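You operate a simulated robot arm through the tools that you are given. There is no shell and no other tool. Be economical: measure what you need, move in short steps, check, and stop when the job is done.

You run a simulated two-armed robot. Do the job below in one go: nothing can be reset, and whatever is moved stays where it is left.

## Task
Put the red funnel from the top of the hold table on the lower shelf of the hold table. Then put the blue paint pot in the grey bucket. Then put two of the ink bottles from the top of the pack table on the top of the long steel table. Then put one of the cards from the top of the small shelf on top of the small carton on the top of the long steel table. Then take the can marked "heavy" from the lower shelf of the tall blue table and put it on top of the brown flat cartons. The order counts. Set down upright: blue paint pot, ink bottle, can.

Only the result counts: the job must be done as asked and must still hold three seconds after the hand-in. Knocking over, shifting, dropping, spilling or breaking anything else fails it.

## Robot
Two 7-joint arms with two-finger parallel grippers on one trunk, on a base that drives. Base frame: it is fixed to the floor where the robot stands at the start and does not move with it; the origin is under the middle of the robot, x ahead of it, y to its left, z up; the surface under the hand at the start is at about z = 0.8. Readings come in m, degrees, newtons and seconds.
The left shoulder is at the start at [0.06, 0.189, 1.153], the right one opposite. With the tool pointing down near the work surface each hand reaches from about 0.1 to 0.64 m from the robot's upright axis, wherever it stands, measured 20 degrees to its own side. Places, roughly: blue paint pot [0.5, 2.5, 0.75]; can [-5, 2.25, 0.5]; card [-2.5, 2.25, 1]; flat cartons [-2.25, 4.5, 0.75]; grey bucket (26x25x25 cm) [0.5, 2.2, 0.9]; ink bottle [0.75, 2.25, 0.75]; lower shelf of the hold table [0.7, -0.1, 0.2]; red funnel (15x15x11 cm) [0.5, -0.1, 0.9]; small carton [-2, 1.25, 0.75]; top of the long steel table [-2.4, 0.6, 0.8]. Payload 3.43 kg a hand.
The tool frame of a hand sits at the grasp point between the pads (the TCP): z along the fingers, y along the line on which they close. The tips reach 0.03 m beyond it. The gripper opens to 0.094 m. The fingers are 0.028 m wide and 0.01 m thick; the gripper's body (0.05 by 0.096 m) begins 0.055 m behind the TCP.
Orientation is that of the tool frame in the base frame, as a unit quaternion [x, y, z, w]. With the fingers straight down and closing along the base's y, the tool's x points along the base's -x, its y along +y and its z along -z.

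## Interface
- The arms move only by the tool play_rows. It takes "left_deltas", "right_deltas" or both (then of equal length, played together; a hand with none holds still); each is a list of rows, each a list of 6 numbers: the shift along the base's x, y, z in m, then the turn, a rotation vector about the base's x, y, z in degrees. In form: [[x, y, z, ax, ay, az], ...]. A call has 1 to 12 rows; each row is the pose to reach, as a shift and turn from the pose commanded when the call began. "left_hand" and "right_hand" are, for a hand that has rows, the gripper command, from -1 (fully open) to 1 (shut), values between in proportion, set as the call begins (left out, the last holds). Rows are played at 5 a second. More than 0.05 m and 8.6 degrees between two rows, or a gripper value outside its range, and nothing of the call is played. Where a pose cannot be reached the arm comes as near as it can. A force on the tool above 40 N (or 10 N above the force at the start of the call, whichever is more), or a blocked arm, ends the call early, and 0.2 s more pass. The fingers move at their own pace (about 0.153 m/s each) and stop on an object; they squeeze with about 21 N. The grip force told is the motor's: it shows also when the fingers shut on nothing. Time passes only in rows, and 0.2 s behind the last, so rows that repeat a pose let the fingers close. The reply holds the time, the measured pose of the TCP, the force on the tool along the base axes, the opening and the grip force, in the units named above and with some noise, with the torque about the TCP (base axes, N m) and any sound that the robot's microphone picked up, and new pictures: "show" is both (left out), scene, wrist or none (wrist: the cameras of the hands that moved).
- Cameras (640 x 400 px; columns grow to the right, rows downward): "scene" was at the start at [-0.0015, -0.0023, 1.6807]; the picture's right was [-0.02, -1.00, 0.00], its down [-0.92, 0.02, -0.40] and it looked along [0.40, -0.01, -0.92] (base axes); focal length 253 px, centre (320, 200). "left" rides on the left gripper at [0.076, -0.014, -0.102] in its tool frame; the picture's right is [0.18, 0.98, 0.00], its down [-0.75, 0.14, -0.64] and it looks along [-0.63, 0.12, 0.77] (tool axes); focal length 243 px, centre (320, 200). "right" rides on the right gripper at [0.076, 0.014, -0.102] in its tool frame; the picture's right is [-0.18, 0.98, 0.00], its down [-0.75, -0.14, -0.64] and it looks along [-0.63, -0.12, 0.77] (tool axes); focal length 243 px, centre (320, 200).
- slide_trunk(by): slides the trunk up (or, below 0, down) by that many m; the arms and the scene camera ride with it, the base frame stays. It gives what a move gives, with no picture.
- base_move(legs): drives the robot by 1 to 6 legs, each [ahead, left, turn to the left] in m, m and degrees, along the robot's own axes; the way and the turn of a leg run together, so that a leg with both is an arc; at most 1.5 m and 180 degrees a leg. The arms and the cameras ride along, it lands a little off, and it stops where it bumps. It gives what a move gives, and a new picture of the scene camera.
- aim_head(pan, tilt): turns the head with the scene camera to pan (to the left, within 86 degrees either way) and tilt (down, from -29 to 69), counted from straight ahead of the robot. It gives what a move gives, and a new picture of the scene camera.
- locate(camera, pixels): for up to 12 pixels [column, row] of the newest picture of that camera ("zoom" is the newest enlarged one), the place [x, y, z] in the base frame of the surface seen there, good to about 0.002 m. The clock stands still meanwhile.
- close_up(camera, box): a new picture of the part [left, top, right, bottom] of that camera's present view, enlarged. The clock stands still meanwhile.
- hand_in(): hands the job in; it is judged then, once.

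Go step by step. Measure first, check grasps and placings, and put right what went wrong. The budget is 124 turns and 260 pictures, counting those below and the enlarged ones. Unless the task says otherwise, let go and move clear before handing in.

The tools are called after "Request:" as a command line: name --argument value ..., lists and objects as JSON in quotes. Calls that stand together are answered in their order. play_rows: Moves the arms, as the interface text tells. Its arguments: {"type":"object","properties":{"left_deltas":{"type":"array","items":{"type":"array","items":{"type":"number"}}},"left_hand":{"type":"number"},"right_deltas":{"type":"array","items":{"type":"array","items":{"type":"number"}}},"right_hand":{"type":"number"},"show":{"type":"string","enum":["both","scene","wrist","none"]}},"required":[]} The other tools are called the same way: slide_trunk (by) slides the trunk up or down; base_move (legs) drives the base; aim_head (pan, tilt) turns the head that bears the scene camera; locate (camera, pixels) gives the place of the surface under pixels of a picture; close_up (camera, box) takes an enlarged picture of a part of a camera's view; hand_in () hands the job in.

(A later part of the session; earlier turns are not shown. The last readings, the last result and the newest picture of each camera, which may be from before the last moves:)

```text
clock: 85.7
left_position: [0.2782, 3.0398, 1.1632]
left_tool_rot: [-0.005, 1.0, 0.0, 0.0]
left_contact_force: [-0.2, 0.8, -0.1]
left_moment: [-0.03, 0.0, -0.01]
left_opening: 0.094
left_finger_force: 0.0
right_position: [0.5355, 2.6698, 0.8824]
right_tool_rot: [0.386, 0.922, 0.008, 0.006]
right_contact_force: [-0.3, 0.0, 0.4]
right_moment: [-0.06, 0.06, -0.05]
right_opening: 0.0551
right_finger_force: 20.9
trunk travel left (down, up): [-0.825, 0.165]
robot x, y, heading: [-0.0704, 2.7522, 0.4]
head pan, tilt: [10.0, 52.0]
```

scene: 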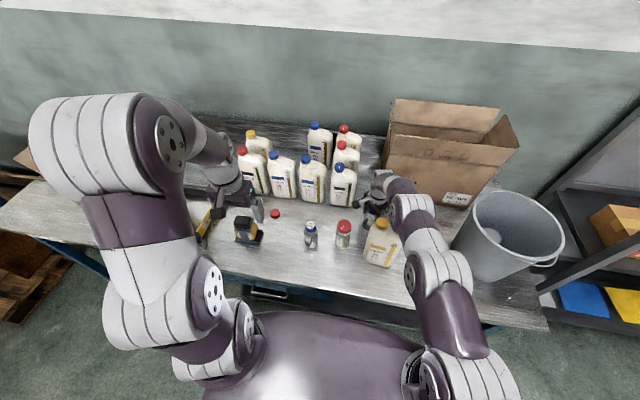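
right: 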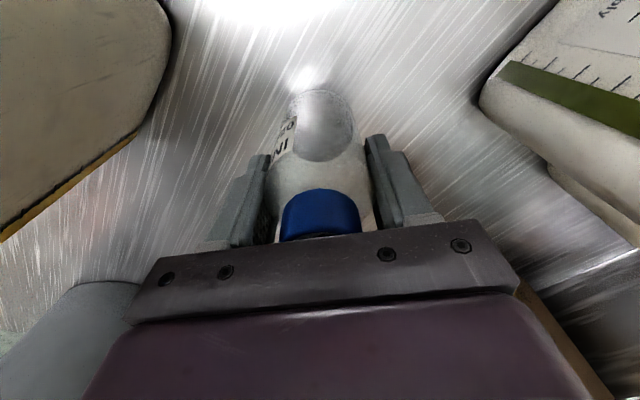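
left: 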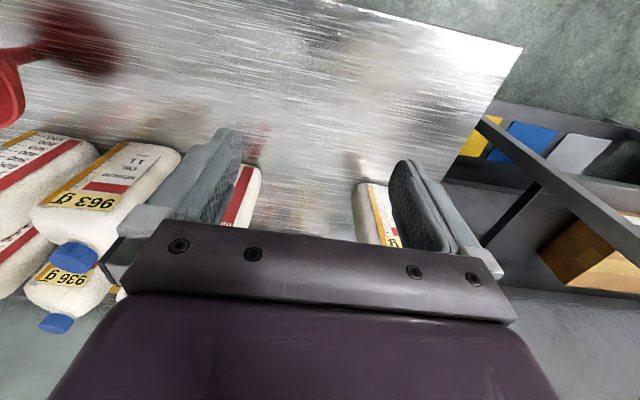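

Gripped (0.055 m). I lift the right bottle with slight retreat and at the same time bring the left hand above ink 04/28.

Request:
play_rows --right_deltas '[[0, 0, 0.03, 0, 0, 0], [0, 0, 0.07, 0, 0, 0], [-0.003, 0, 0.11, 0, 0, 0], [-0.01, 0, 0.15, 0, 0, 0], [-0.025, 0, 0.19, 0, 0, 0], [-0.035, 0, 0.22, 0, 0, 0], [-0.045, 0, 0.25, 0, 0, 0], [-0.055, 0, 0.27, 0, 0, 0]]' --left_deltas '[[0.025, -0.03, 0, 0, 0, 0], [0.05, -0.06, 0, 0, 0, 0], [0.075, -0.09, 0, 0, 0, 0], [0.1, -0.12, 0, 0, 0, 0], [0.136, -0.152, 0, 0, 0, 0], [0.136, -0.152, -0.04, 0, 0, 0], [0.136, -0.152, -0.08, 0, 0, 0], [0.136, -0.152, -0.12, 0, 0, 0]]' --left_hand -0.7 --show "both"

```text
clock: 87.5
left_position: [0.4169, 2.8881, 1.0454]
left_tool_rot: [-0.005, 1.0, -0.001, 0.0]
left_contact_force: [0.2, -0.2, -0.5]
left_moment: [0.02, -0.01, -0.01]
left_opening: 0.0799
left_finger_force: 0.1
right_position: [0.4665, 2.6674, 1.139]
right_tool_rot: [0.387, 0.922, 0.007, 0.004]
right_contact_force: [0.4, -1.0, -0.3]
right_moment: [0.01, 0.0, 0.01]
right_opening: 0.055
right_finger_force: 21.3
right hand out of reach, approached as far as the arm can: row 6, 7, 8
trunk travel left (down, up): [-0.825, 0.165]
robot x, y, heading: [-0.0709, 2.7563, 0.6]
head pan, tilt: [10.0, 52.0]
```

scene: 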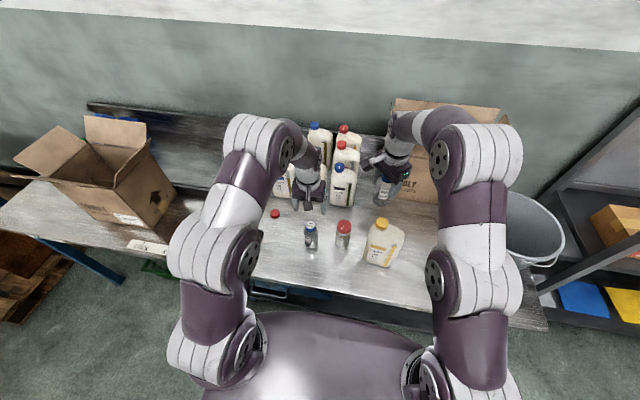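
right: 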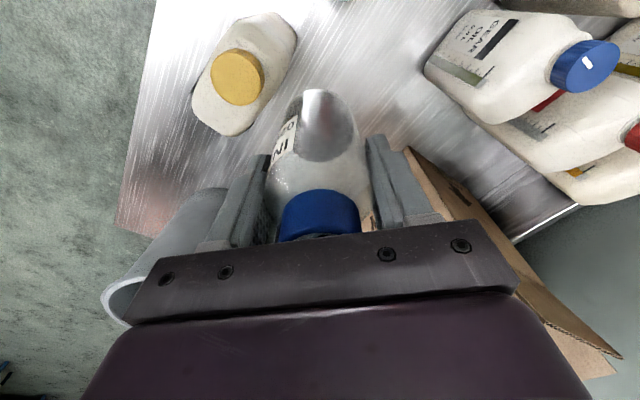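
left: 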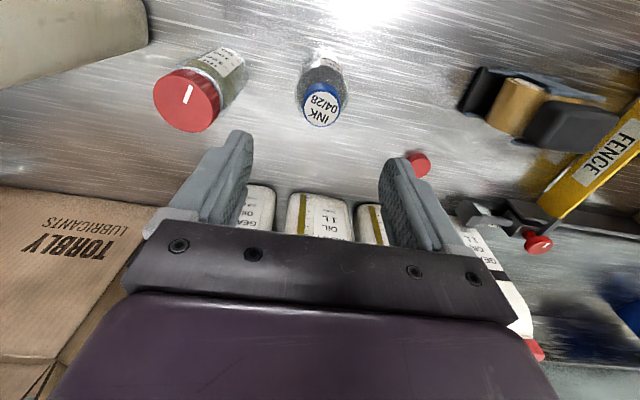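

Bottle 02/27 is in the right hand. The left hand is above 04/28 (cap at (323,104)); I measure it.

Request:
locate --camera "left" --pixels '[[323, 104], [303, 104], [342, 104], [323, 124], [190, 120], [420, 163]]'

```text
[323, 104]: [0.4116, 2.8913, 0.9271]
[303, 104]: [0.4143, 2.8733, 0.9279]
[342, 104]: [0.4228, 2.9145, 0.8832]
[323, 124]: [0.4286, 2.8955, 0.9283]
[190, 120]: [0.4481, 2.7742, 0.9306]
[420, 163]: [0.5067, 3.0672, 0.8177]
```

Already centred. I descend the left hand 0.163 m and close.

Request:
play_rows --left_deltas '[[0, 0, -0.04, 0, 0, 0], [0, 0, -0.08, 0, 0, 0], [0, 0, -0.12, 0, 0, 0], [0, 0, -0.15, 0, 0, 0], [0, 0, -0.163, 0, 0, 0]]' --show "none"

Request:
play_rows --left_deltas '[[0, 0, 0, 0, 0, 0], [0, 0, 0, 0, 0, 0], [0, 0, 0, 0, 0, 0]]' --left_hand 1 --show "wrist"

Request:
play_rows --left_deltas '[[0, 0, 0.03, 0, 0, 0], [0, 0, 0.07, 0, 0, 0], [0, 0, 0.11, 0, 0, 0], [0, 0, 0.15, 0, 0, 0], [-0.02, 0, 0.19, 0, 0, 0], [-0.04, 0, 0.23, 0, 0, 0], [-0.06, 0, 0.26, 0, 0, 0]]' --show "both"

```text
clock: 88.7
left_position: [0.415, 2.8875, 0.8801]
left_tool_rot: [-0.006, 1.0, 0.001, 0.0]
left_contact_force: [0.2, 0.4, -0.1]
left_moment: [0.02, -0.01, -0.02]
left_opening: 0.0798
left_finger_force: 0.1
right_position: [0.4665, 2.6664, 1.1384]
right_tool_rot: [0.387, 0.922, 0.008, 0.005]
right_contact_force: [0.6, 0.4, -0.6]
right_moment: [0.01, -0.04, -0.02]
right_opening: 0.055
right_finger_force: 21.2
trunk travel left (down, up): [-0.825, 0.165]
robot x, y, heading: [-0.07, 2.7507, 1.0]
head pan, tilt: [10.0, 52.0]
```

```text
clock: 89.5
left_position: [0.4155, 2.8879, 0.8798]
left_tool_rot: [-0.005, 1.0, 0.0, 0.0]
left_contact_force: [1.9, 0.1, 0.9]
left_moment: [0.01, 0.02, 0.01]
left_opening: 0.0553
left_finger_force: 21.1
right_position: [0.4667, 2.667, 1.1388]
right_tool_rot: [0.386, 0.922, 0.009, 0.004]
right_contact_force: [-0.2, 0.1, -0.2]
right_moment: [-0.01, -0.02, -0.01]
right_opening: 0.0552
right_finger_force: 21.2
trunk travel left (down, up): [-0.825, 0.165]
robot x, y, heading: [-0.0692, 2.7541, 0.7]
head pan, tilt: [10.0, 52.0]
```

left: 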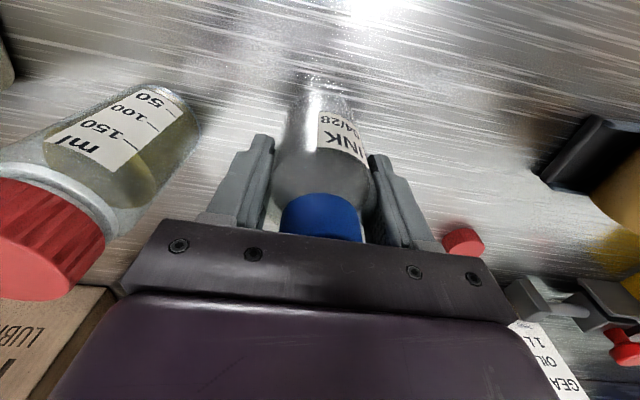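

```text
clock: 91.0
left_position: [0.3528, 2.8904, 1.141]
left_tool_rot: [-0.005, 1.0, 0.0, 0.0]
left_contact_force: [0.0, 0.3, -3.3]
left_moment: [-0.01, -0.04, -0.02]
left_opening: 0.0553
left_finger_force: 21.4
right_position: [0.4653, 2.6674, 1.1383]
right_tool_rot: [0.385, 0.923, 0.008, 0.005]
right_contact_force: [-0.6, 0.0, -0.9]
right_moment: [0.0, -0.02, 0.01]
right_opening: 0.0551
right_finger_force: 21.2
trunk travel left (down, up): [-0.825, 0.165]
robot x, y, heading: [-0.0711, 2.7524, 0.9]
head pan, tilt: [10.0, 52.0]
```

scene: 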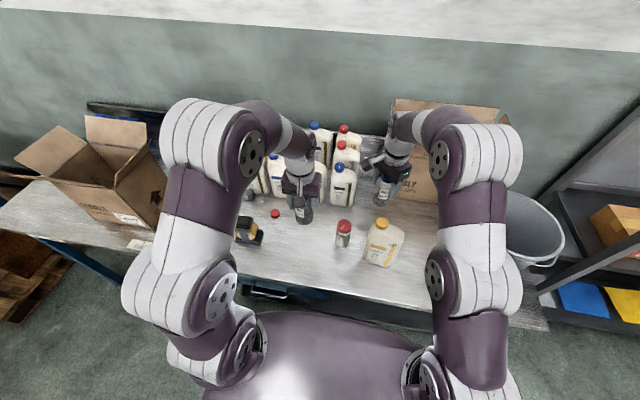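
left: 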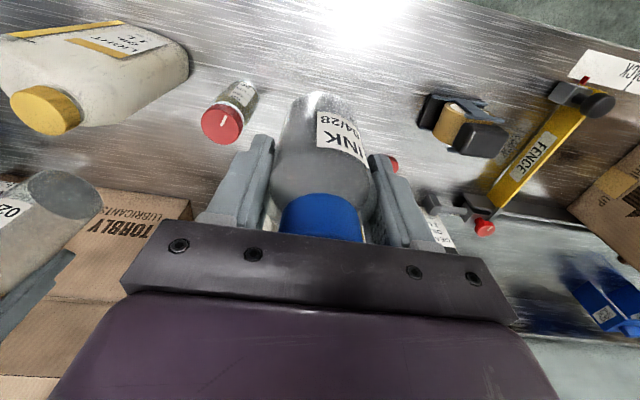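

Both bottles are held. I raise the trunk 0.1 m for clearance, back off, and look behind by turning the robot around.

Request:
slide_trunk --by 0.1

Request:
base_move --legs '[[-0.85, 0, 0], [0, 0, 150]]'

Request:
aim_head --pan 20 --tilt 20

```text
clock: 92.4
left_position: [0.3553, 2.8894, 1.2406]
left_tool_rot: [-0.005, 1.0, 0.0, 0.001]
left_contact_force: [0.2, 0.1, -2.3]
left_moment: [0.01, 0.0, -0.05]
left_opening: 0.0554
left_finger_force: 20.9
right_position: [0.4671, 2.6664, 1.2386]
right_tool_rot: [0.387, 0.922, 0.009, 0.005]
right_contact_force: [0.2, 0.0, -0.3]
right_moment: [0.03, 0.03, 0.03]
right_opening: 0.0553
right_finger_force: 21.5
trunk travel left (down, up): [-0.925, 0.065]
robot x, y, heading: [-0.0693, 2.7537, 1.0]
head pan, tilt: [10.0, 52.0]
```

```text
clock: 103.0
left_position: [-1.3543, 2.8502, 1.2415]
left_tool_rot: [0.965, -0.264, 0.0, 0.0]
left_contact_force: [0.2, -1.2, -1.8]
left_moment: [-0.02, 0.0, -0.02]
left_opening: 0.0551
left_finger_force: 20.5
right_position: [-1.3332, 3.098, 1.2385]
right_tool_rot: [0.785, -0.619, -0.006, 0.007]
right_contact_force: [-0.3, -0.3, -0.4]
right_moment: [-0.01, -0.02, -0.02]
right_opening: 0.0552
right_finger_force: 20.7
trunk travel left (down, up): [-0.925, 0.065]
robot x, y, heading: [-0.9158, 2.7426, 149.3]
head pan, tilt: [10.0, 52.0]
```

scene: 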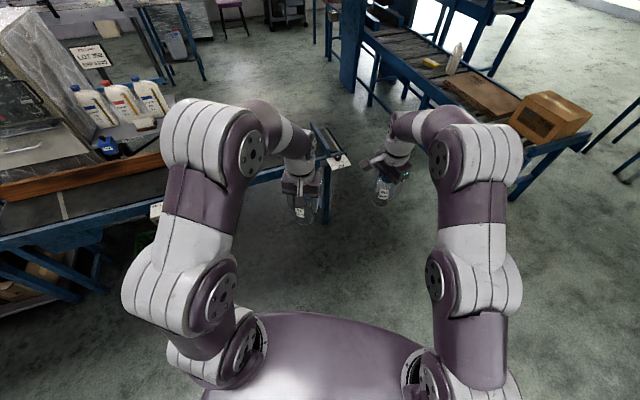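

```text
clock: 104.0
left_position: [-1.3545, 2.8481, 1.2409]
left_tool_rot: [0.965, -0.264, 0.0, 0.0]
left_contact_force: [-0.2, 0.3, -2.4]
left_moment: [-0.01, 0.02, -0.02]
left_opening: 0.055
left_finger_force: 20.8
right_position: [-1.3351, 3.0981, 1.2389]
right_tool_rot: [0.785, -0.619, -0.007, 0.007]
right_contact_force: [-0.2, -1.3, -1.5]
right_moment: [-0.02, -0.03, 0.01]
right_opening: 0.0551
right_finger_force: 20.9
trunk travel left (down, up): [-0.925, 0.065]
robot x, y, heading: [-0.9196, 2.7453, 149.6]
head pan, tilt: [20.0, 20.0]
```

scene: 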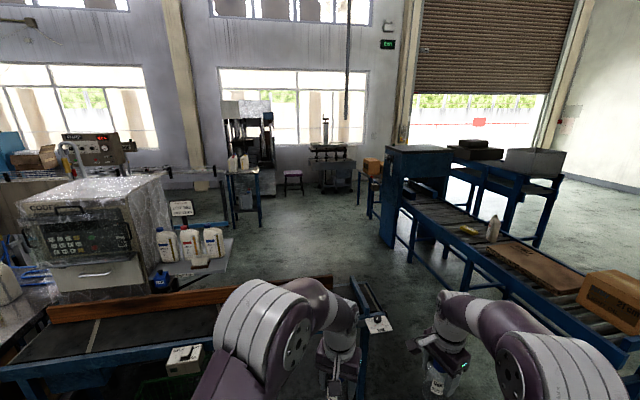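

A machine bench stands at left. I measure obstacles and pan farther left for the long steel table.

Request:
locate --camera "scene" --pixels '[[100, 320], [200, 355], [375, 325], [180, 360], [30, 310], [90, 250], [190, 245], [430, 270], [400, 240], [250, 180], [10, 300], [600, 310]]'

Request:
aim_head --pan 75 --tilt 25

```text
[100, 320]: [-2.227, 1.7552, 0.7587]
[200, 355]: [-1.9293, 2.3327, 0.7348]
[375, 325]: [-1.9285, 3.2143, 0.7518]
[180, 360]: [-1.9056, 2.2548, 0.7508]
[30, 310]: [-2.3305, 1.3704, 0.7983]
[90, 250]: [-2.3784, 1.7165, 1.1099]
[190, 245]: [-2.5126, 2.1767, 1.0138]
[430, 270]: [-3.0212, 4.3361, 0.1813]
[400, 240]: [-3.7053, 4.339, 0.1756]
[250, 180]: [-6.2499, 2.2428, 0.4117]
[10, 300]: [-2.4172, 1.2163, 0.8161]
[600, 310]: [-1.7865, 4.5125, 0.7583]
```

```text
clock: 105.2
left_position: [-1.3543, 2.8499, 1.2408]
left_tool_rot: [0.965, -0.264, 0.0, 0.001]
left_contact_force: [0.0, 0.3, -2.8]
left_moment: [0.03, -0.01, -0.02]
left_opening: 0.055
left_finger_force: 20.8
right_position: [-1.3338, 3.0987, 1.2378]
right_tool_rot: [0.785, -0.619, -0.007, 0.007]
right_contact_force: [-0.1, -0.5, -1.4]
right_moment: [0.04, -0.01, -0.01]
right_opening: 0.0549
right_finger_force: 21.1
trunk travel left (down, up): [-0.925, 0.065]
robot x, y, heading: [-0.9172, 2.7473, 149.7]
head pan, tilt: [75.0, 25.0]
```

scene: 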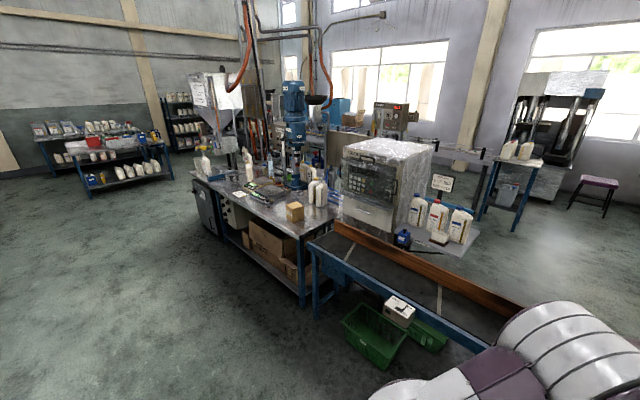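

The long steel table runs along y, with the small carton at (294,211). I measure its edges and clutter.

Request:
locate --camera "scene" --pixels '[[294, 213], [294, 204], [300, 235], [250, 213], [215, 190], [196, 173], [270, 208], [232, 192], [262, 195], [240, 180], [375, 335], [270, 275]]'

Request:
close_up --camera "scene" --box '[180, 130, 350, 240]'

```text
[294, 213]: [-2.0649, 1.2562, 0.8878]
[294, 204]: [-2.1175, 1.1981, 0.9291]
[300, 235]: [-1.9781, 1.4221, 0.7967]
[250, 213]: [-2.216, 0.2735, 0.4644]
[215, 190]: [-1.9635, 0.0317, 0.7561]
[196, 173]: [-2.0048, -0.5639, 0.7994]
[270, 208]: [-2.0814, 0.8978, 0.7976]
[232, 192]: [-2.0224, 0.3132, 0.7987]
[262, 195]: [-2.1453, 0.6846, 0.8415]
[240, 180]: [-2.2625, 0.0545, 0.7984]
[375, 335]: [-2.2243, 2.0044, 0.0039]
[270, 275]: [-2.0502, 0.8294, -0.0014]
```

```text
3.64 times, centred on (265, 185) of scene
```

zoom: 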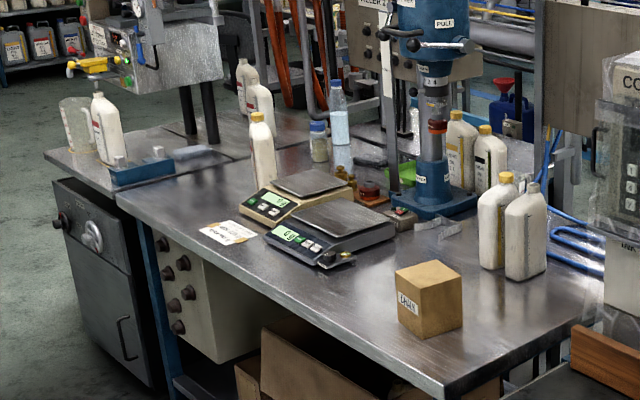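

Front strip of the table around (-2.1, 0.8–1.0) is free between the scales and the carton. I turn to face the table and drive to about (-1.35,0.93).

Request:
base_move --legs '[[0, 0, 30.4], [0, 1.5, 0], [0, 0.31, 0], [0.4, 0, 0]]'

Request:
aim_head --pan 0 --tilt 40

```text
clock: 118.0
left_position: [-1.7423, 0.7887, 1.2409]
left_tool_rot: [1.0, 0.002, 0.0, 0.0]
left_contact_force: [0.0, 0.1, -2.6]
left_moment: [0.01, 0.0, -0.01]
left_opening: 0.0549
left_finger_force: 20.8
right_position: [-1.8518, 1.0151, 1.2392]
right_tool_rot: [0.921, -0.39, -0.005, 0.009]
right_contact_force: [0.3, -1.0, -1.3]
right_moment: [-0.02, 0.03, 0.02]
right_opening: 0.0549
right_finger_force: 20.4
trunk travel left (down, up): [-0.925, 0.065]
robot x, y, heading: [-1.316, 0.9262, -180.1]
head pan, tilt: [75.0, 25.0]
```

scene: 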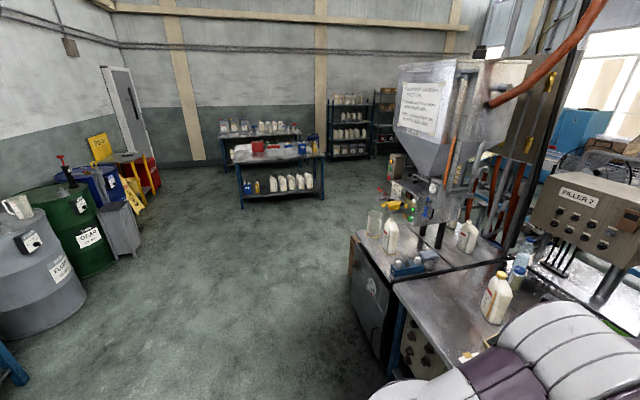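

```text
clock: 119.5
left_position: [-1.7431, 0.7904, 1.2395]
left_tool_rot: [1.0, 0.002, 0.0, 0.0]
left_contact_force: [0.0, -0.4, -2.1]
left_moment: [0.0, -0.02, 0.04]
left_opening: 0.0549
left_finger_force: 21.1
right_position: [-1.8547, 1.0149, 1.2383]
right_tool_rot: [0.921, -0.389, -0.004, 0.008]
right_contact_force: [-0.2, 0.5, -0.8]
right_moment: [0.03, 0.03, 0.01]
right_opening: 0.055
right_finger_force: 21.5
trunk travel left (down, up): [-0.925, 0.065]
robot x, y, heading: [-1.3141, 0.9246, -180.1]
head pan, tilt: [0.0, 40.0]
```

scene: 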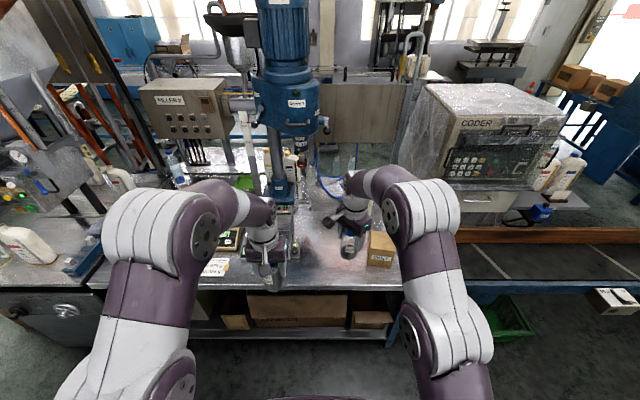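

I see the carton (382,250) and table. I measure the free surface near the hands.

Request:
locate --camera "scene" --pixels '[[370, 262], [370, 238], [393, 240], [382, 262], [310, 270], [330, 270], [310, 285], [350, 280], [235, 240], [290, 245], [215, 268], [320, 245]]'

Request:
close_up --camera "scene" --box '[190, 160, 420, 300]'

```text
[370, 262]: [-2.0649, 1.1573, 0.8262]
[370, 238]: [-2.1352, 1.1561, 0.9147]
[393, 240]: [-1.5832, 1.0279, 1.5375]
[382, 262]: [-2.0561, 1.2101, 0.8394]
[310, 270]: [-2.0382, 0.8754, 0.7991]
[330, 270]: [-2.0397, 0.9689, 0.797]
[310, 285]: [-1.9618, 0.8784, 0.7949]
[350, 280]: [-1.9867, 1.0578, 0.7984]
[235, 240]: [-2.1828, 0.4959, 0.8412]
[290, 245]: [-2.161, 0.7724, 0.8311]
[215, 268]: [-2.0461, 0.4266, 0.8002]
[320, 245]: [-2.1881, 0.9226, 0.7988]
```

```text
2.78 times, centred on (305, 230) of scene
```

zoom: 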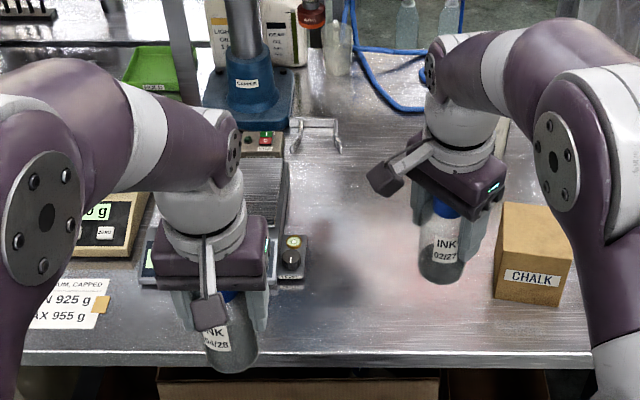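

Free spots: right bottle at about (-2.11,1.01), left at (-2.04,0.87). I drive 0.28 m ahead and lower the trunk 0.1 m.

Request:
base_move --legs '[[0.28, 0, 0]]'

Request:
slide_trunk --by -0.1

```text
clock: 121.5
left_position: [-2.0248, 0.7926, 1.2415]
left_tool_rot: [1.0, -0.002, -0.001, 0.0]
left_contact_force: [-0.6, -0.4, -2.1]
left_moment: [0.03, 0.03, 0.0]
left_opening: 0.055
left_finger_force: 20.8
right_position: [-2.133, 1.0166, 1.2392]
right_tool_rot: [0.92, -0.393, -0.006, 0.009]
right_contact_force: [0.5, 0.3, -1.2]
right_moment: [0.0, -0.01, 0.04]
right_opening: 0.0549
right_finger_force: 21.1
trunk travel left (down, up): [-0.925, 0.065]
robot x, y, heading: [-1.5982, 0.9255, 179.7]
head pan, tilt: [0.0, 40.0]
```

scene: 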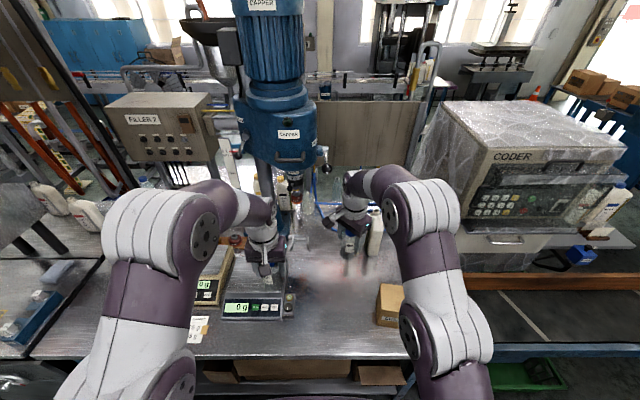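

```text
clock: 122.8
left_position: [-2.0267, 0.7922, 1.1405]
left_tool_rot: [1.0, -0.002, 0.0, 0.0]
left_contact_force: [-0.1, 0.4, -2.8]
left_moment: [0.0, -0.03, -0.01]
left_opening: 0.0549
left_finger_force: 21.4
right_position: [-2.1349, 1.0168, 1.1379]
right_tool_rot: [0.92, -0.393, -0.004, 0.009]
right_contact_force: [-0.5, 0.2, -0.5]
right_moment: [-0.01, 0.04, 0.02]
right_opening: 0.0549
right_finger_force: 21.2
trunk travel left (down, up): [-0.825, 0.165]
robot x, y, heading: [-1.5992, 0.925, 179.7]
head pan, tilt: [0.0, 40.0]
```

I lower the right bottle to just above the table at (-2.11,1.01).

Request:
play_rows --right_deltas '[[0.01, -0.002, -0.04, 0, 0, 0], [0.02, -0.004, -0.08, 0, 0, 0], [0.025, -0.006, -0.12, 0, 0, 0], [0.025, -0.006, -0.16, 0, 0, 0], [0.025, -0.006, -0.2, 0, 0, 0], [0.025, -0.006, -0.23, 0, 0, 0], [0.025, -0.006, -0.245, 0, 0, 0]]' --show "both"

```text
clock: 124.4
left_position: [-2.0263, 0.793, 1.1407]
left_tool_rot: [1.0, -0.002, 0.0, -0.001]
left_contact_force: [-0.4, 0.0, -2.9]
left_moment: [-0.04, 0.01, 0.01]
left_opening: 0.0548
left_finger_force: 21.3
right_position: [-2.1093, 1.0099, 0.8936]
right_tool_rot: [0.92, -0.392, -0.005, 0.009]
right_contact_force: [-0.2, 0.0, -0.2]
right_moment: [0.02, 0.01, -0.01]
right_opening: 0.0548
right_finger_force: 21.2
trunk travel left (down, up): [-0.825, 0.165]
robot x, y, heading: [-1.5972, 0.9266, 179.8]
head pan, tilt: [0.0, 40.0]
```

scene: 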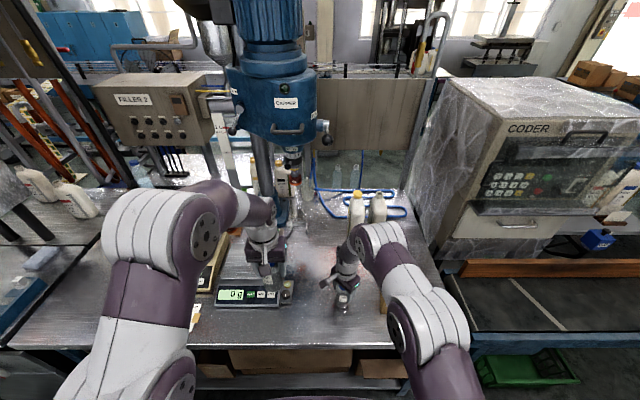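
right: 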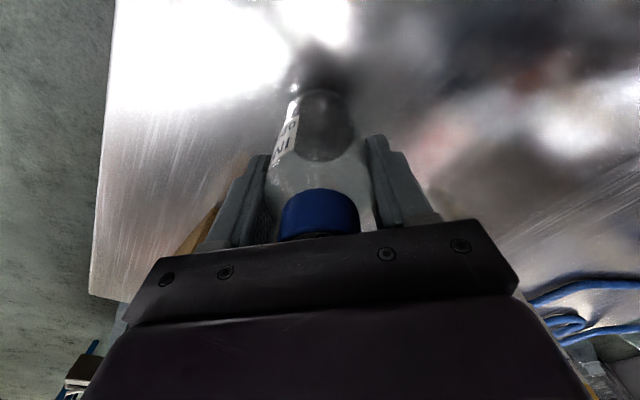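

About 1.2 cm above the surface. I lower gently to touch.

Request:
play_rows --right_deltas '[[0, 0, -0.006, 0, 0, 0], [0, 0, -0.01, 0, 0, 0], [0, 0, -0.013, 0, 0, 0], [0, 0, -0.015, 0, 0, 0]]' --show "none"

```text
clock: 125.4
left_position: [-2.0258, 0.7931, 1.142]
left_tool_rot: [1.0, -0.002, -0.001, 0.0]
left_contact_force: [0.1, -0.3, -3.1]
left_moment: [-0.02, 0.02, 0.02]
left_opening: 0.0552
left_finger_force: 21.0
right_position: [-2.1103, 1.0098, 0.881]
right_tool_rot: [0.92, -0.392, -0.009, 0.01]
right_contact_force: [-2.7, 0.9, 22.9]
right_moment: [0.23, -0.24, 0.06]
right_opening: 0.0554
right_finger_force: 20.7
trunk travel left (down, up): [-0.825, 0.165]
robot x, y, heading: [-1.5988, 0.9243, 179.7]
head pan, tilt: [0.0, 40.0]
```

Contact (23 N). I ease up, open, and rise; then carry the left bottle over its spot.

Request:
play_rows --right_deltas '[[0, 0, 0.003, 0, 0, 0], [0, 0, 0.003, 0, 0, 0]]' --show "none"

Request:
play_rows --right_deltas '[[0, 0, 0, 0, 0, 0], [0, 0, 0, 0, 0, 0], [0, 0, 0.03, 0, 0, 0], [0, 0, 0.07, 0, 0, 0], [0, 0, 0.11, 0, 0, 0], [0, 0, 0.15, 0, 0, 0], [0, 0, 0.19, 0, 0, 0], [0.01, 0, 0.23, 0, 0, 0]]' --right_hand -0.8 --show "both"

```text
clock: 126.0
left_position: [-2.0262, 0.7918, 1.1407]
left_tool_rot: [1.0, -0.001, 0.0, 0.0]
left_contact_force: [0.0, 1.4, -2.2]
left_moment: [0.01, -0.01, 0.04]
left_opening: 0.0551
left_finger_force: 21.2
right_position: [-2.1075, 1.0116, 0.881]
right_tool_rot: [0.92, -0.392, -0.005, 0.008]
right_contact_force: [-2.2, -1.3, 4.0]
right_moment: [0.03, 0.03, 0.03]
right_opening: 0.0549
right_finger_force: 21.1
trunk travel left (down, up): [-0.825, 0.165]
robot x, y, heading: [-1.5986, 0.9227, 179.9]
head pan, tilt: [0.0, 40.0]
```

```text
clock: 127.8
left_position: [-2.0247, 0.7936, 1.1414]
left_tool_rot: [1.0, -0.002, 0.0, 0.0]
left_contact_force: [0.6, -0.2, -1.9]
left_moment: [-0.01, 0.03, 0.0]
left_opening: 0.0549
left_finger_force: 21.3
right_position: [-2.0979, 1.0114, 1.1131]
right_tool_rot: [0.92, -0.392, -0.006, 0.008]
right_contact_force: [0.8, -0.9, -0.2]
right_moment: [-0.04, -0.02, 0.01]
right_opening: 0.0845
right_finger_force: 0.1
trunk travel left (down, up): [-0.825, 0.165]
robot x, y, heading: [-1.5927, 0.9232, 180.0]
head pan, tilt: [0.0, 40.0]
```

scene: 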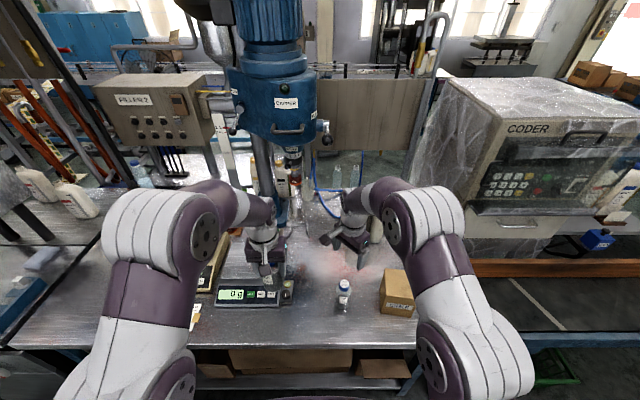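
right: 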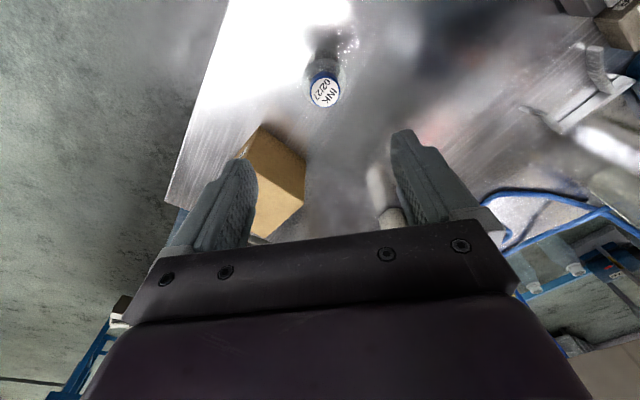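

Bottle 02/27 stands (343,297). I bring the left bottle to (-2.04,0.87) and lower to just above the table.

Request:
locate --camera "scene" --pixels '[[290, 285], [292, 298], [343, 286], [310, 310], [345, 305]]'

Request:
play_rows --left_deltas '[[-0.005, 0.04, 0, 0, 0, 0], [-0.013, 0.077, 0, 0, 0, 0], [-0.013, 0.077, -0.04, 0, 0, 0], [-0.013, 0.077, -0.08, 0, 0, 0], [-0.013, 0.077, -0.12, 0, 0, 0], [-0.013, 0.077, -0.16, 0, 0, 0], [-0.013, 0.077, -0.2, 0, 0, 0], [-0.013, 0.077, -0.235, 0, 0, 0], [-0.013, 0.077, -0.25, 0, 0, 0]]' --show "both"

```text
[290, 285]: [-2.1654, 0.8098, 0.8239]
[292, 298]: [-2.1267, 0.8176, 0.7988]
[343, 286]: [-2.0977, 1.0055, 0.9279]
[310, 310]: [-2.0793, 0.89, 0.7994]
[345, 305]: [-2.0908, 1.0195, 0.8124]
```

```text
clock: 129.8
left_position: [-2.0411, 0.8681, 0.8907]
left_tool_rot: [1.0, -0.002, 0.001, 0.0]
left_contact_force: [1.0, 0.5, -2.0]
left_moment: [0.03, 0.01, -0.01]
left_opening: 0.0551
left_finger_force: 21.2
right_position: [-2.0996, 1.0122, 1.1111]
right_tool_rot: [0.92, -0.392, -0.005, 0.007]
right_contact_force: [0.2, 0.2, -0.6]
right_moment: [-0.01, -0.01, -0.04]
right_opening: 0.0846
right_finger_force: 0.0
trunk travel left (down, up): [-0.825, 0.165]
robot x, y, heading: [-1.6004, 0.9278, 179.8]
head pan, tilt: [0.0, 40.0]
```

scene: 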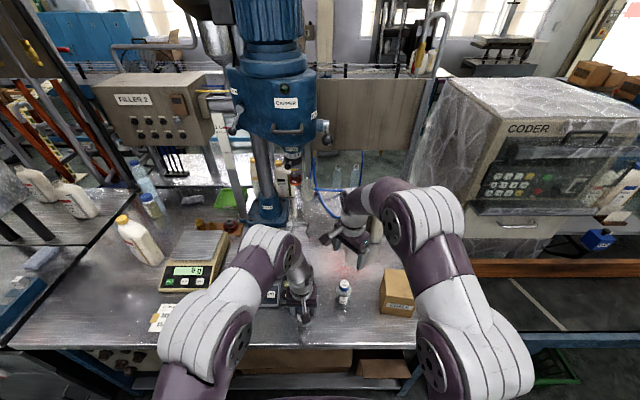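
left: 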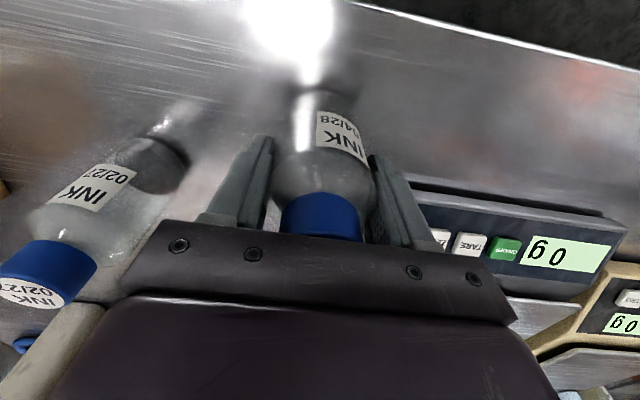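

Clear of the scale. I lower to touch.

Request:
play_rows --left_deltas '[[0, 0, -0.006, 0, 0, 0], [0, 0, -0.01, 0, 0, 0], [0, 0, -0.013, 0, 0, 0], [0, 0, -0.014, 0, 0, 0]]' --show "none"

```text
clock: 130.8
left_position: [-2.0416, 0.8679, 0.8799]
left_tool_rot: [1.0, -0.001, -0.002, -0.001]
left_contact_force: [-2.8, -5.5, 23.7]
left_moment: [-0.09, 0.02, 0.02]
left_opening: 0.0551
left_finger_force: 20.7
right_position: [-2.0991, 1.009, 1.1122]
right_tool_rot: [0.92, -0.393, -0.005, 0.007]
right_contact_force: [0.3, -0.3, -0.8]
right_moment: [-0.02, -0.02, 0.03]
right_opening: 0.0848
right_finger_force: 0.0
trunk travel left (down, up): [-0.825, 0.165]
robot x, y, heading: [-1.5976, 0.9273, 179.7]
head pan, tilt: [0.0, 40.0]
```

Request:
play_rows --left_deltas '[[0, 0, 0.003, 0, 0, 0], [0, 0, 0.003, 0, 0, 0]]' --show "none"

Request:
play_rows --left_deltas '[[0, 0, 0, 0, 0, 0], [0, 0, 0, 0, 0, 0], [0, 0, 0.03, 0, 0, 0], [0, 0, 0.07, 0, 0, 0], [0, 0, 0.11, 0, 0, 0], [0, 0, 0.15, 0, 0, 0], [0, 0, 0.19, 0, 0, 0], [0.01, 0, 0.23, 0, 0, 0], [0.02, -0.04, 0.26, 0, 0, 0]]' --left_hand -0.6 --show "scene"

```text
clock: 131.4
left_position: [-2.0392, 0.8682, 0.8792]
left_tool_rot: [1.0, -0.002, 0.001, 0.001]
left_contact_force: [-1.2, 0.4, 2.1]
left_moment: [0.15, 0.19, -0.02]
left_opening: 0.055
left_finger_force: 21.0
right_position: [-2.0983, 1.0124, 1.1122]
right_tool_rot: [0.92, -0.393, -0.005, 0.008]
right_contact_force: [-0.4, -0.2, -0.6]
right_moment: [-0.05, 0.0, -0.03]
right_opening: 0.0848
right_finger_force: 0.1
trunk travel left (down, up): [-0.825, 0.165]
robot x, y, heading: [-1.5979, 0.9226, 179.8]
head pan, tilt: [0.0, 40.0]
```

```text
refused: row 9 steps farther than a row can; nothing moved
```

Request:
play_rows --left_deltas '[[0, 0, 0, 0, 0, 0], [0, 0, 0, 0, 0, 0], [0, 0, 0.03, 0, 0, 0], [0, 0, 0.07, 0, 0, 0], [0, 0, 0.11, 0, 0, 0], [0, 0, 0.15, 0, 0, 0], [0, 0, 0.19, 0, 0, 0], [0.01, 0, 0.23, 0, 0, 0], [0.02, -0.02, 0.26, 0, 0, 0]]' --left_hand -0.6 --show "scene"

```text
clock: 133.4
left_position: [-2.0174, 0.8475, 1.141]
left_tool_rot: [1.0, -0.002, 0.0, -0.001]
left_contact_force: [0.4, -0.5, 0.1]
left_moment: [0.02, 0.02, 0.0]
left_opening: 0.0751
left_finger_force: 0.0
right_position: [-2.0979, 1.0096, 1.1118]
right_tool_rot: [0.92, -0.392, -0.006, 0.008]
right_contact_force: [0.8, -1.0, 0.4]
right_moment: [-0.02, 0.06, -0.02]
right_opening: 0.0847
right_finger_force: 0.2
trunk travel left (down, up): [-0.825, 0.165]
robot x, y, heading: [-1.5978, 0.9215, 179.6]
head pan, tilt: [0.0, 40.0]
```

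scene: 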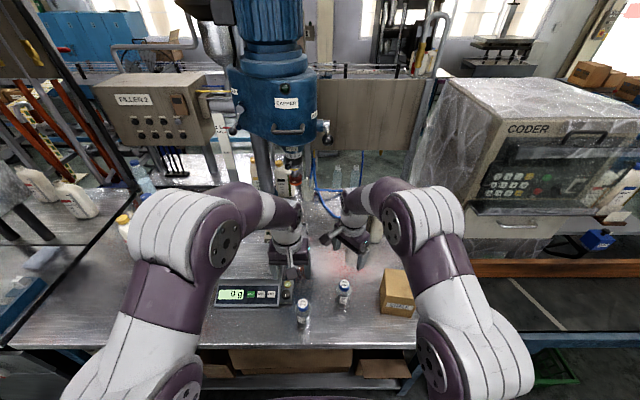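

Both ink bottles stand upright (303,312),(343,292). Next the card: I back off and drive right to face the small shelf.

Request:
base_move --legs '[[-0.35, 0, 0], [0, -1.25, 0]]'

Request:
aim_head --pan 0 --tilt 32

```text
clock: 141.6
left_position: [-1.6817, 2.1101, 1.1395]
left_tool_rot: [1.0, 0.008, 0.001, 0.0]
left_contact_force: [0.4, -0.1, -0.2]
left_moment: [0.01, 0.02, 0.02]
left_opening: 0.0753
left_finger_force: 0.0
right_position: [-1.7646, 2.2682, 1.1106]
right_tool_rot: [0.923, -0.384, -0.005, 0.008]
right_contact_force: [0.1, 1.0, -0.8]
right_moment: [0.02, 0.0, -0.01]
right_opening: 0.0848
right_finger_force: 0.0
trunk travel left (down, up): [-0.825, 0.165]
robot x, y, heading: [-1.2632, 2.1887, -179.0]
head pan, tilt: [0.0, 40.0]
```

scene: 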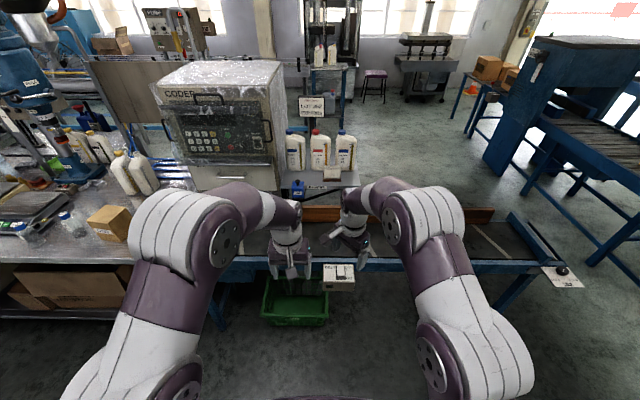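

```text
clock: 142.3
left_position: [-1.6797, 2.1089, 1.1393]
left_tool_rot: [1.0, 0.009, 0.0, 0.0]
left_contact_force: [0.4, -0.1, -0.2]
left_moment: [-0.03, 0.0, -0.04]
left_opening: 0.075
left_finger_force: 0.0
right_position: [-1.7641, 2.2696, 1.1115]
right_tool_rot: [0.923, -0.385, -0.005, 0.009]
right_contact_force: [0.3, 0.4, -0.2]
right_moment: [0.0, 0.0, -0.05]
right_opening: 0.0848
right_finger_force: 0.1
trunk travel left (down, up): [-0.825, 0.165]
robot x, y, heading: [-1.2594, 2.1898, -179.1]
head pan, tilt: [0.0, 32.0]
```

scene: 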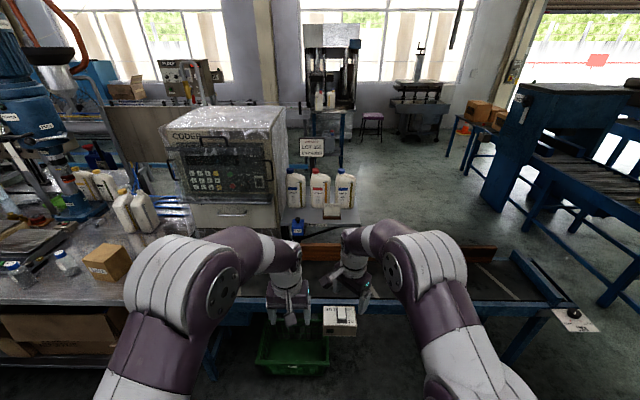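

Request:
close_up --camera "scene" --box '[270, 120, 390, 250]'

Request:
locate --camera "scene" --pixels '[[331, 211], [331, 216], [312, 146], [312, 158], [345, 190], [320, 190], [295, 190], [320, 225], [355, 218], [350, 225], [297, 228], [330, 240]]'

```text
3.08 times, centred on (330, 185) of scene
```

zoom: 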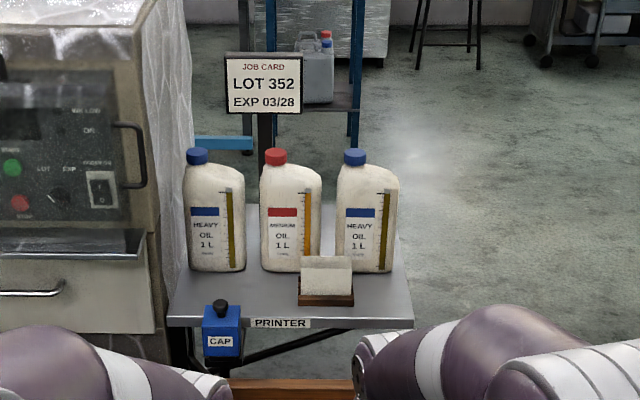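

```text
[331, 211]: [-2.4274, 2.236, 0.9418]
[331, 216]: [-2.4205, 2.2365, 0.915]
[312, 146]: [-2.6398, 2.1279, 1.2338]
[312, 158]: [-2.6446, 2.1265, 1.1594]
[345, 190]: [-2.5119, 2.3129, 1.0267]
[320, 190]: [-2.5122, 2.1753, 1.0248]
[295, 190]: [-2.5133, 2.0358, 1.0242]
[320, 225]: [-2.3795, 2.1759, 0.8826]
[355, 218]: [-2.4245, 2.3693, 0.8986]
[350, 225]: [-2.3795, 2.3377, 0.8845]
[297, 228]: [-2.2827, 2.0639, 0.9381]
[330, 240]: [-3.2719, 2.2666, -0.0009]
```

The cards stand in a wooden holder at about (-2.42,2.235,0.93) on the small shelf (z≈0.90). I zoom on it and on the floor space under the bench.

Request:
close_up --camera "scene" --box '[316, 195, 352, 225]'

Request:
aim_head --pan 0 --tilt 55

Request:
locate --camera "scene" --pixels '[[400, 185], [480, 190], [420, 150], [300, 160], [300, 220], [260, 190], [325, 230], [340, 190], [420, 215], [480, 220], [380, 200], [540, 180]]'

```text
13.33 times, centred on (334, 210) of scene
```

zoom: 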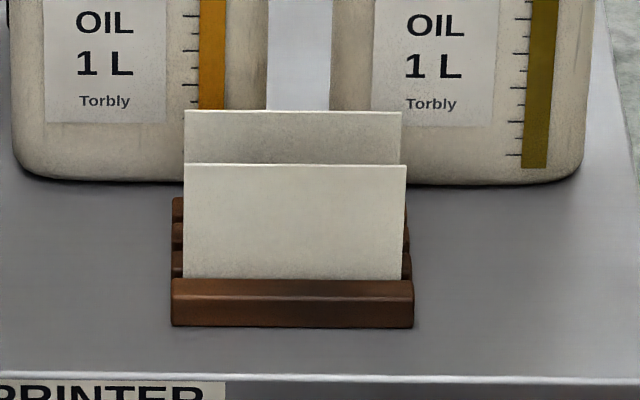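

```text
clock: 143.2
left_position: [-1.6802, 2.1097, 1.1399]
left_tool_rot: [1.0, 0.008, 0.0, 0.0]
left_contact_force: [0.2, 0.3, 0.0]
left_moment: [-0.02, 0.0, -0.03]
left_opening: 0.0751
left_finger_force: 0.0
right_position: [-1.7632, 2.2695, 1.1118]
right_tool_rot: [0.923, -0.385, -0.005, 0.008]
right_contact_force: [-0.3, 0.1, 0.3]
right_moment: [-0.02, 0.0, 0.0]
right_opening: 0.0847
right_finger_force: 0.0
trunk travel left (down, up): [-0.825, 0.165]
robot x, y, heading: [-1.2607, 2.1899, -178.8]
head pan, tilt: [0.0, 55.0]
```

scene: 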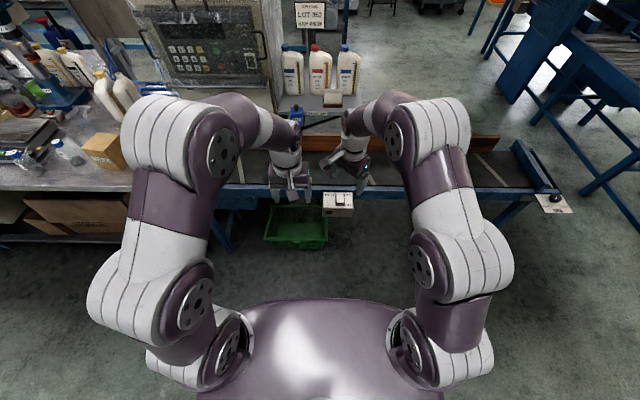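

```text
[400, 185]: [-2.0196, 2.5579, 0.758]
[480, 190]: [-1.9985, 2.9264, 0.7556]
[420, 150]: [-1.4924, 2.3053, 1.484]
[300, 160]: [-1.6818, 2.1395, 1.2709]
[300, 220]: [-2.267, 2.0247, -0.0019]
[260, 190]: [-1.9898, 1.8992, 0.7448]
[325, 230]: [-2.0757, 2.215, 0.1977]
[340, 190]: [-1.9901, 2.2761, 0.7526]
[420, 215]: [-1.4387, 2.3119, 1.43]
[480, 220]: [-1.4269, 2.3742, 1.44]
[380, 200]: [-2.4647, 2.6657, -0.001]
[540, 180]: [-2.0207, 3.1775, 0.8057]
```

Two cards stand in a slotted holder, faces towards me; from this side it's too far for a tool-down grip. The aisle (y 3.3–4.3) is free, so I go round the bench end and approach the shelf from its right side.

Request:
base_move --legs '[[0, -1.5, 0], [0, -0.08, 0], [1.5, 0, 0]]'

Request:
aim_head --pan 60 --tilt 35

```text
clock: 158.3
left_position: [-3.2464, 3.5821, 1.1396]
left_tool_rot: [1.0, 0.025, 0.0, 0.0]
left_contact_force: [0.5, 0.1, 0.8]
left_moment: [0.02, 0.0, 0.0]
left_opening: 0.0754
left_finger_force: 0.1
right_position: [-3.3359, 3.7394, 1.1109]
right_tool_rot: [0.93, -0.367, -0.005, 0.008]
right_contact_force: [0.1, 0.5, 0.1]
right_moment: [0.0, -0.01, 0.0]
right_opening: 0.0845
right_finger_force: 0.1
trunk travel left (down, up): [-0.825, 0.165]
robot x, y, heading: [-2.8318, 3.6813, -177.1]
head pan, tilt: [0.0, 55.0]
```

scene: 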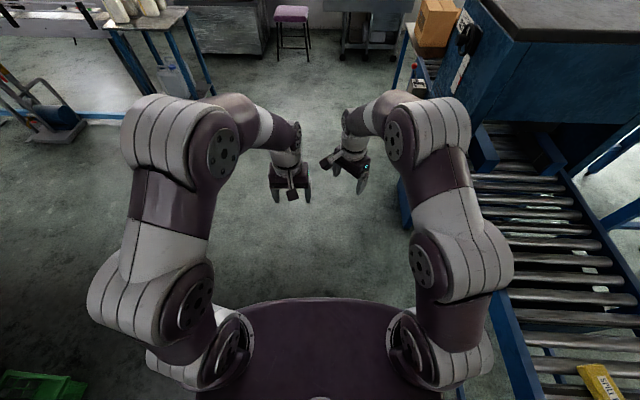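

```text
clock: 159.6
left_position: [-3.2467, 3.5832, 1.1395]
left_tool_rot: [1.0, 0.025, 0.001, 0.0]
left_contact_force: [1.3, 0.8, -0.5]
left_moment: [-0.03, -0.01, 0.0]
left_opening: 0.0754
left_finger_force: 0.0
right_position: [-3.3363, 3.7395, 1.1119]
right_tool_rot: [0.93, -0.368, -0.005, 0.008]
right_contact_force: [-0.6, -0.5, -0.7]
right_moment: [0.0, 0.01, 0.02]
right_opening: 0.0845
right_finger_force: 0.0
trunk travel left (down, up): [-0.825, 0.165]
robot x, y, heading: [-2.8287, 3.6792, -177.1]
head pan, tilt: [60.0, 35.0]
```

scene: 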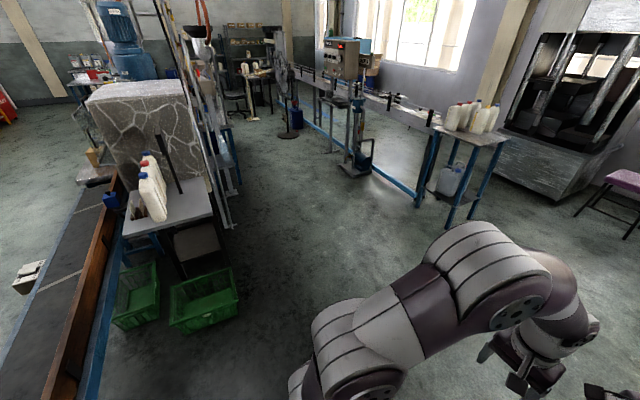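

I see the small shelf from behind-right; green baskets stand on the floor near it. I measure.

Request:
locate --camera "scene" --pixels '[[171, 290], [238, 300], [186, 335], [228, 270], [160, 300], [205, 205], [215, 215], [150, 225], [135, 200], [106, 260], [75, 300], [240, 320]]'

Request:
close_up --camera "scene" --box '[80, 130, 250, 340]'

```text
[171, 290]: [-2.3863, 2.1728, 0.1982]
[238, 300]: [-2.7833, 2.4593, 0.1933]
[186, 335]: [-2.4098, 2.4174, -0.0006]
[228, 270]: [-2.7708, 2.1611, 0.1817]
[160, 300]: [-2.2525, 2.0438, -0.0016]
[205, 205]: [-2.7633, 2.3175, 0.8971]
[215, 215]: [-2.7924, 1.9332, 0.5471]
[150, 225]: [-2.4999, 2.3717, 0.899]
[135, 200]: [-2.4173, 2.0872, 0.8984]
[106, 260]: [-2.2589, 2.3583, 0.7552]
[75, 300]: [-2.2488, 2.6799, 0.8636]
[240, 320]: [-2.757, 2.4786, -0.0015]
```

```text
1.90 times, centred on (165, 235) of scene
```

zoom: 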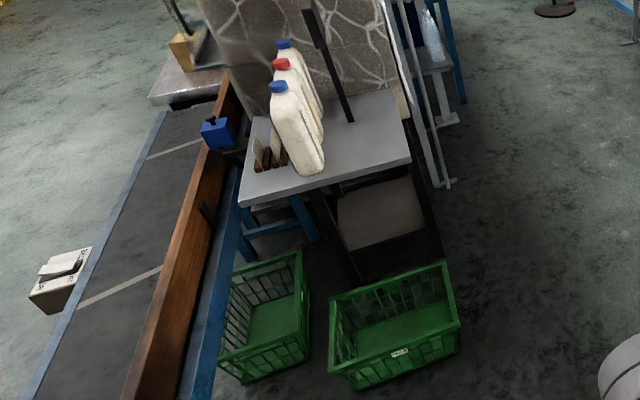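

Basket fronts end at y≈2.48 and the bench's back is at x≈-2.26. I turn to face -y and advance to about (-2.62,3.1).

Request:
base_move --legs '[[0, 0, 87.1], [0, 0.21, 0], [0.55, 0, 0]]'

Request:
aim_head --pan 15 --tilt 40

```text
clock: 167.8
left_position: [-2.5377, 2.6974, 1.1399]
left_tool_rot: [0.705, 0.709, 0.0, 0.0]
left_contact_force: [0.5, -0.2, -0.4]
left_moment: [0.01, 0.01, 0.0]
left_opening: 0.075
left_finger_force: 0.1
right_position: [-2.698, 2.6159, 1.1127]
right_tool_rot: [0.926, 0.377, 0.002, 0.01]
right_contact_force: [0.2, -0.3, 0.1]
right_moment: [0.0, -0.01, 0.03]
right_opening: 0.0845
right_finger_force: 0.1
trunk travel left (down, up): [-0.825, 0.165]
robot x, y, heading: [-2.6094, 3.1172, -89.6]
head pan, tilt: [60.0, 35.0]
```

scene: 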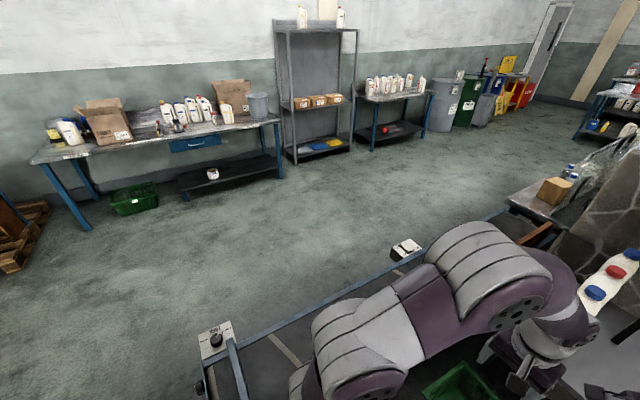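

```text
clock: 169.0
left_position: [-2.5372, 2.6973, 1.1397]
left_tool_rot: [0.705, 0.709, 0.0, 0.0]
left_contact_force: [-0.3, 0.8, 0.7]
left_moment: [0.0, 0.01, 0.01]
left_opening: 0.0751
left_finger_force: 0.1
right_position: [-2.6974, 2.6164, 1.112]
right_tool_rot: [0.926, 0.377, 0.002, 0.009]
right_contact_force: [0.2, 0.6, -0.3]
right_moment: [0.0, 0.0, 0.0]
right_opening: 0.0848
right_finger_force: 0.1
trunk travel left (down, up): [-0.825, 0.165]
robot x, y, heading: [-2.6167, 3.1166, -89.6]
head pan, tilt: [15.0, 40.0]
```

scene: 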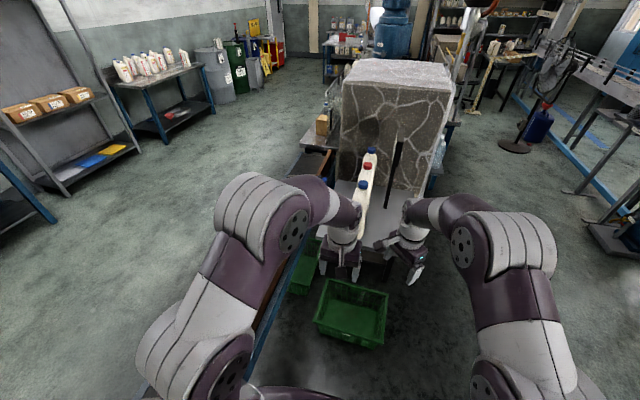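

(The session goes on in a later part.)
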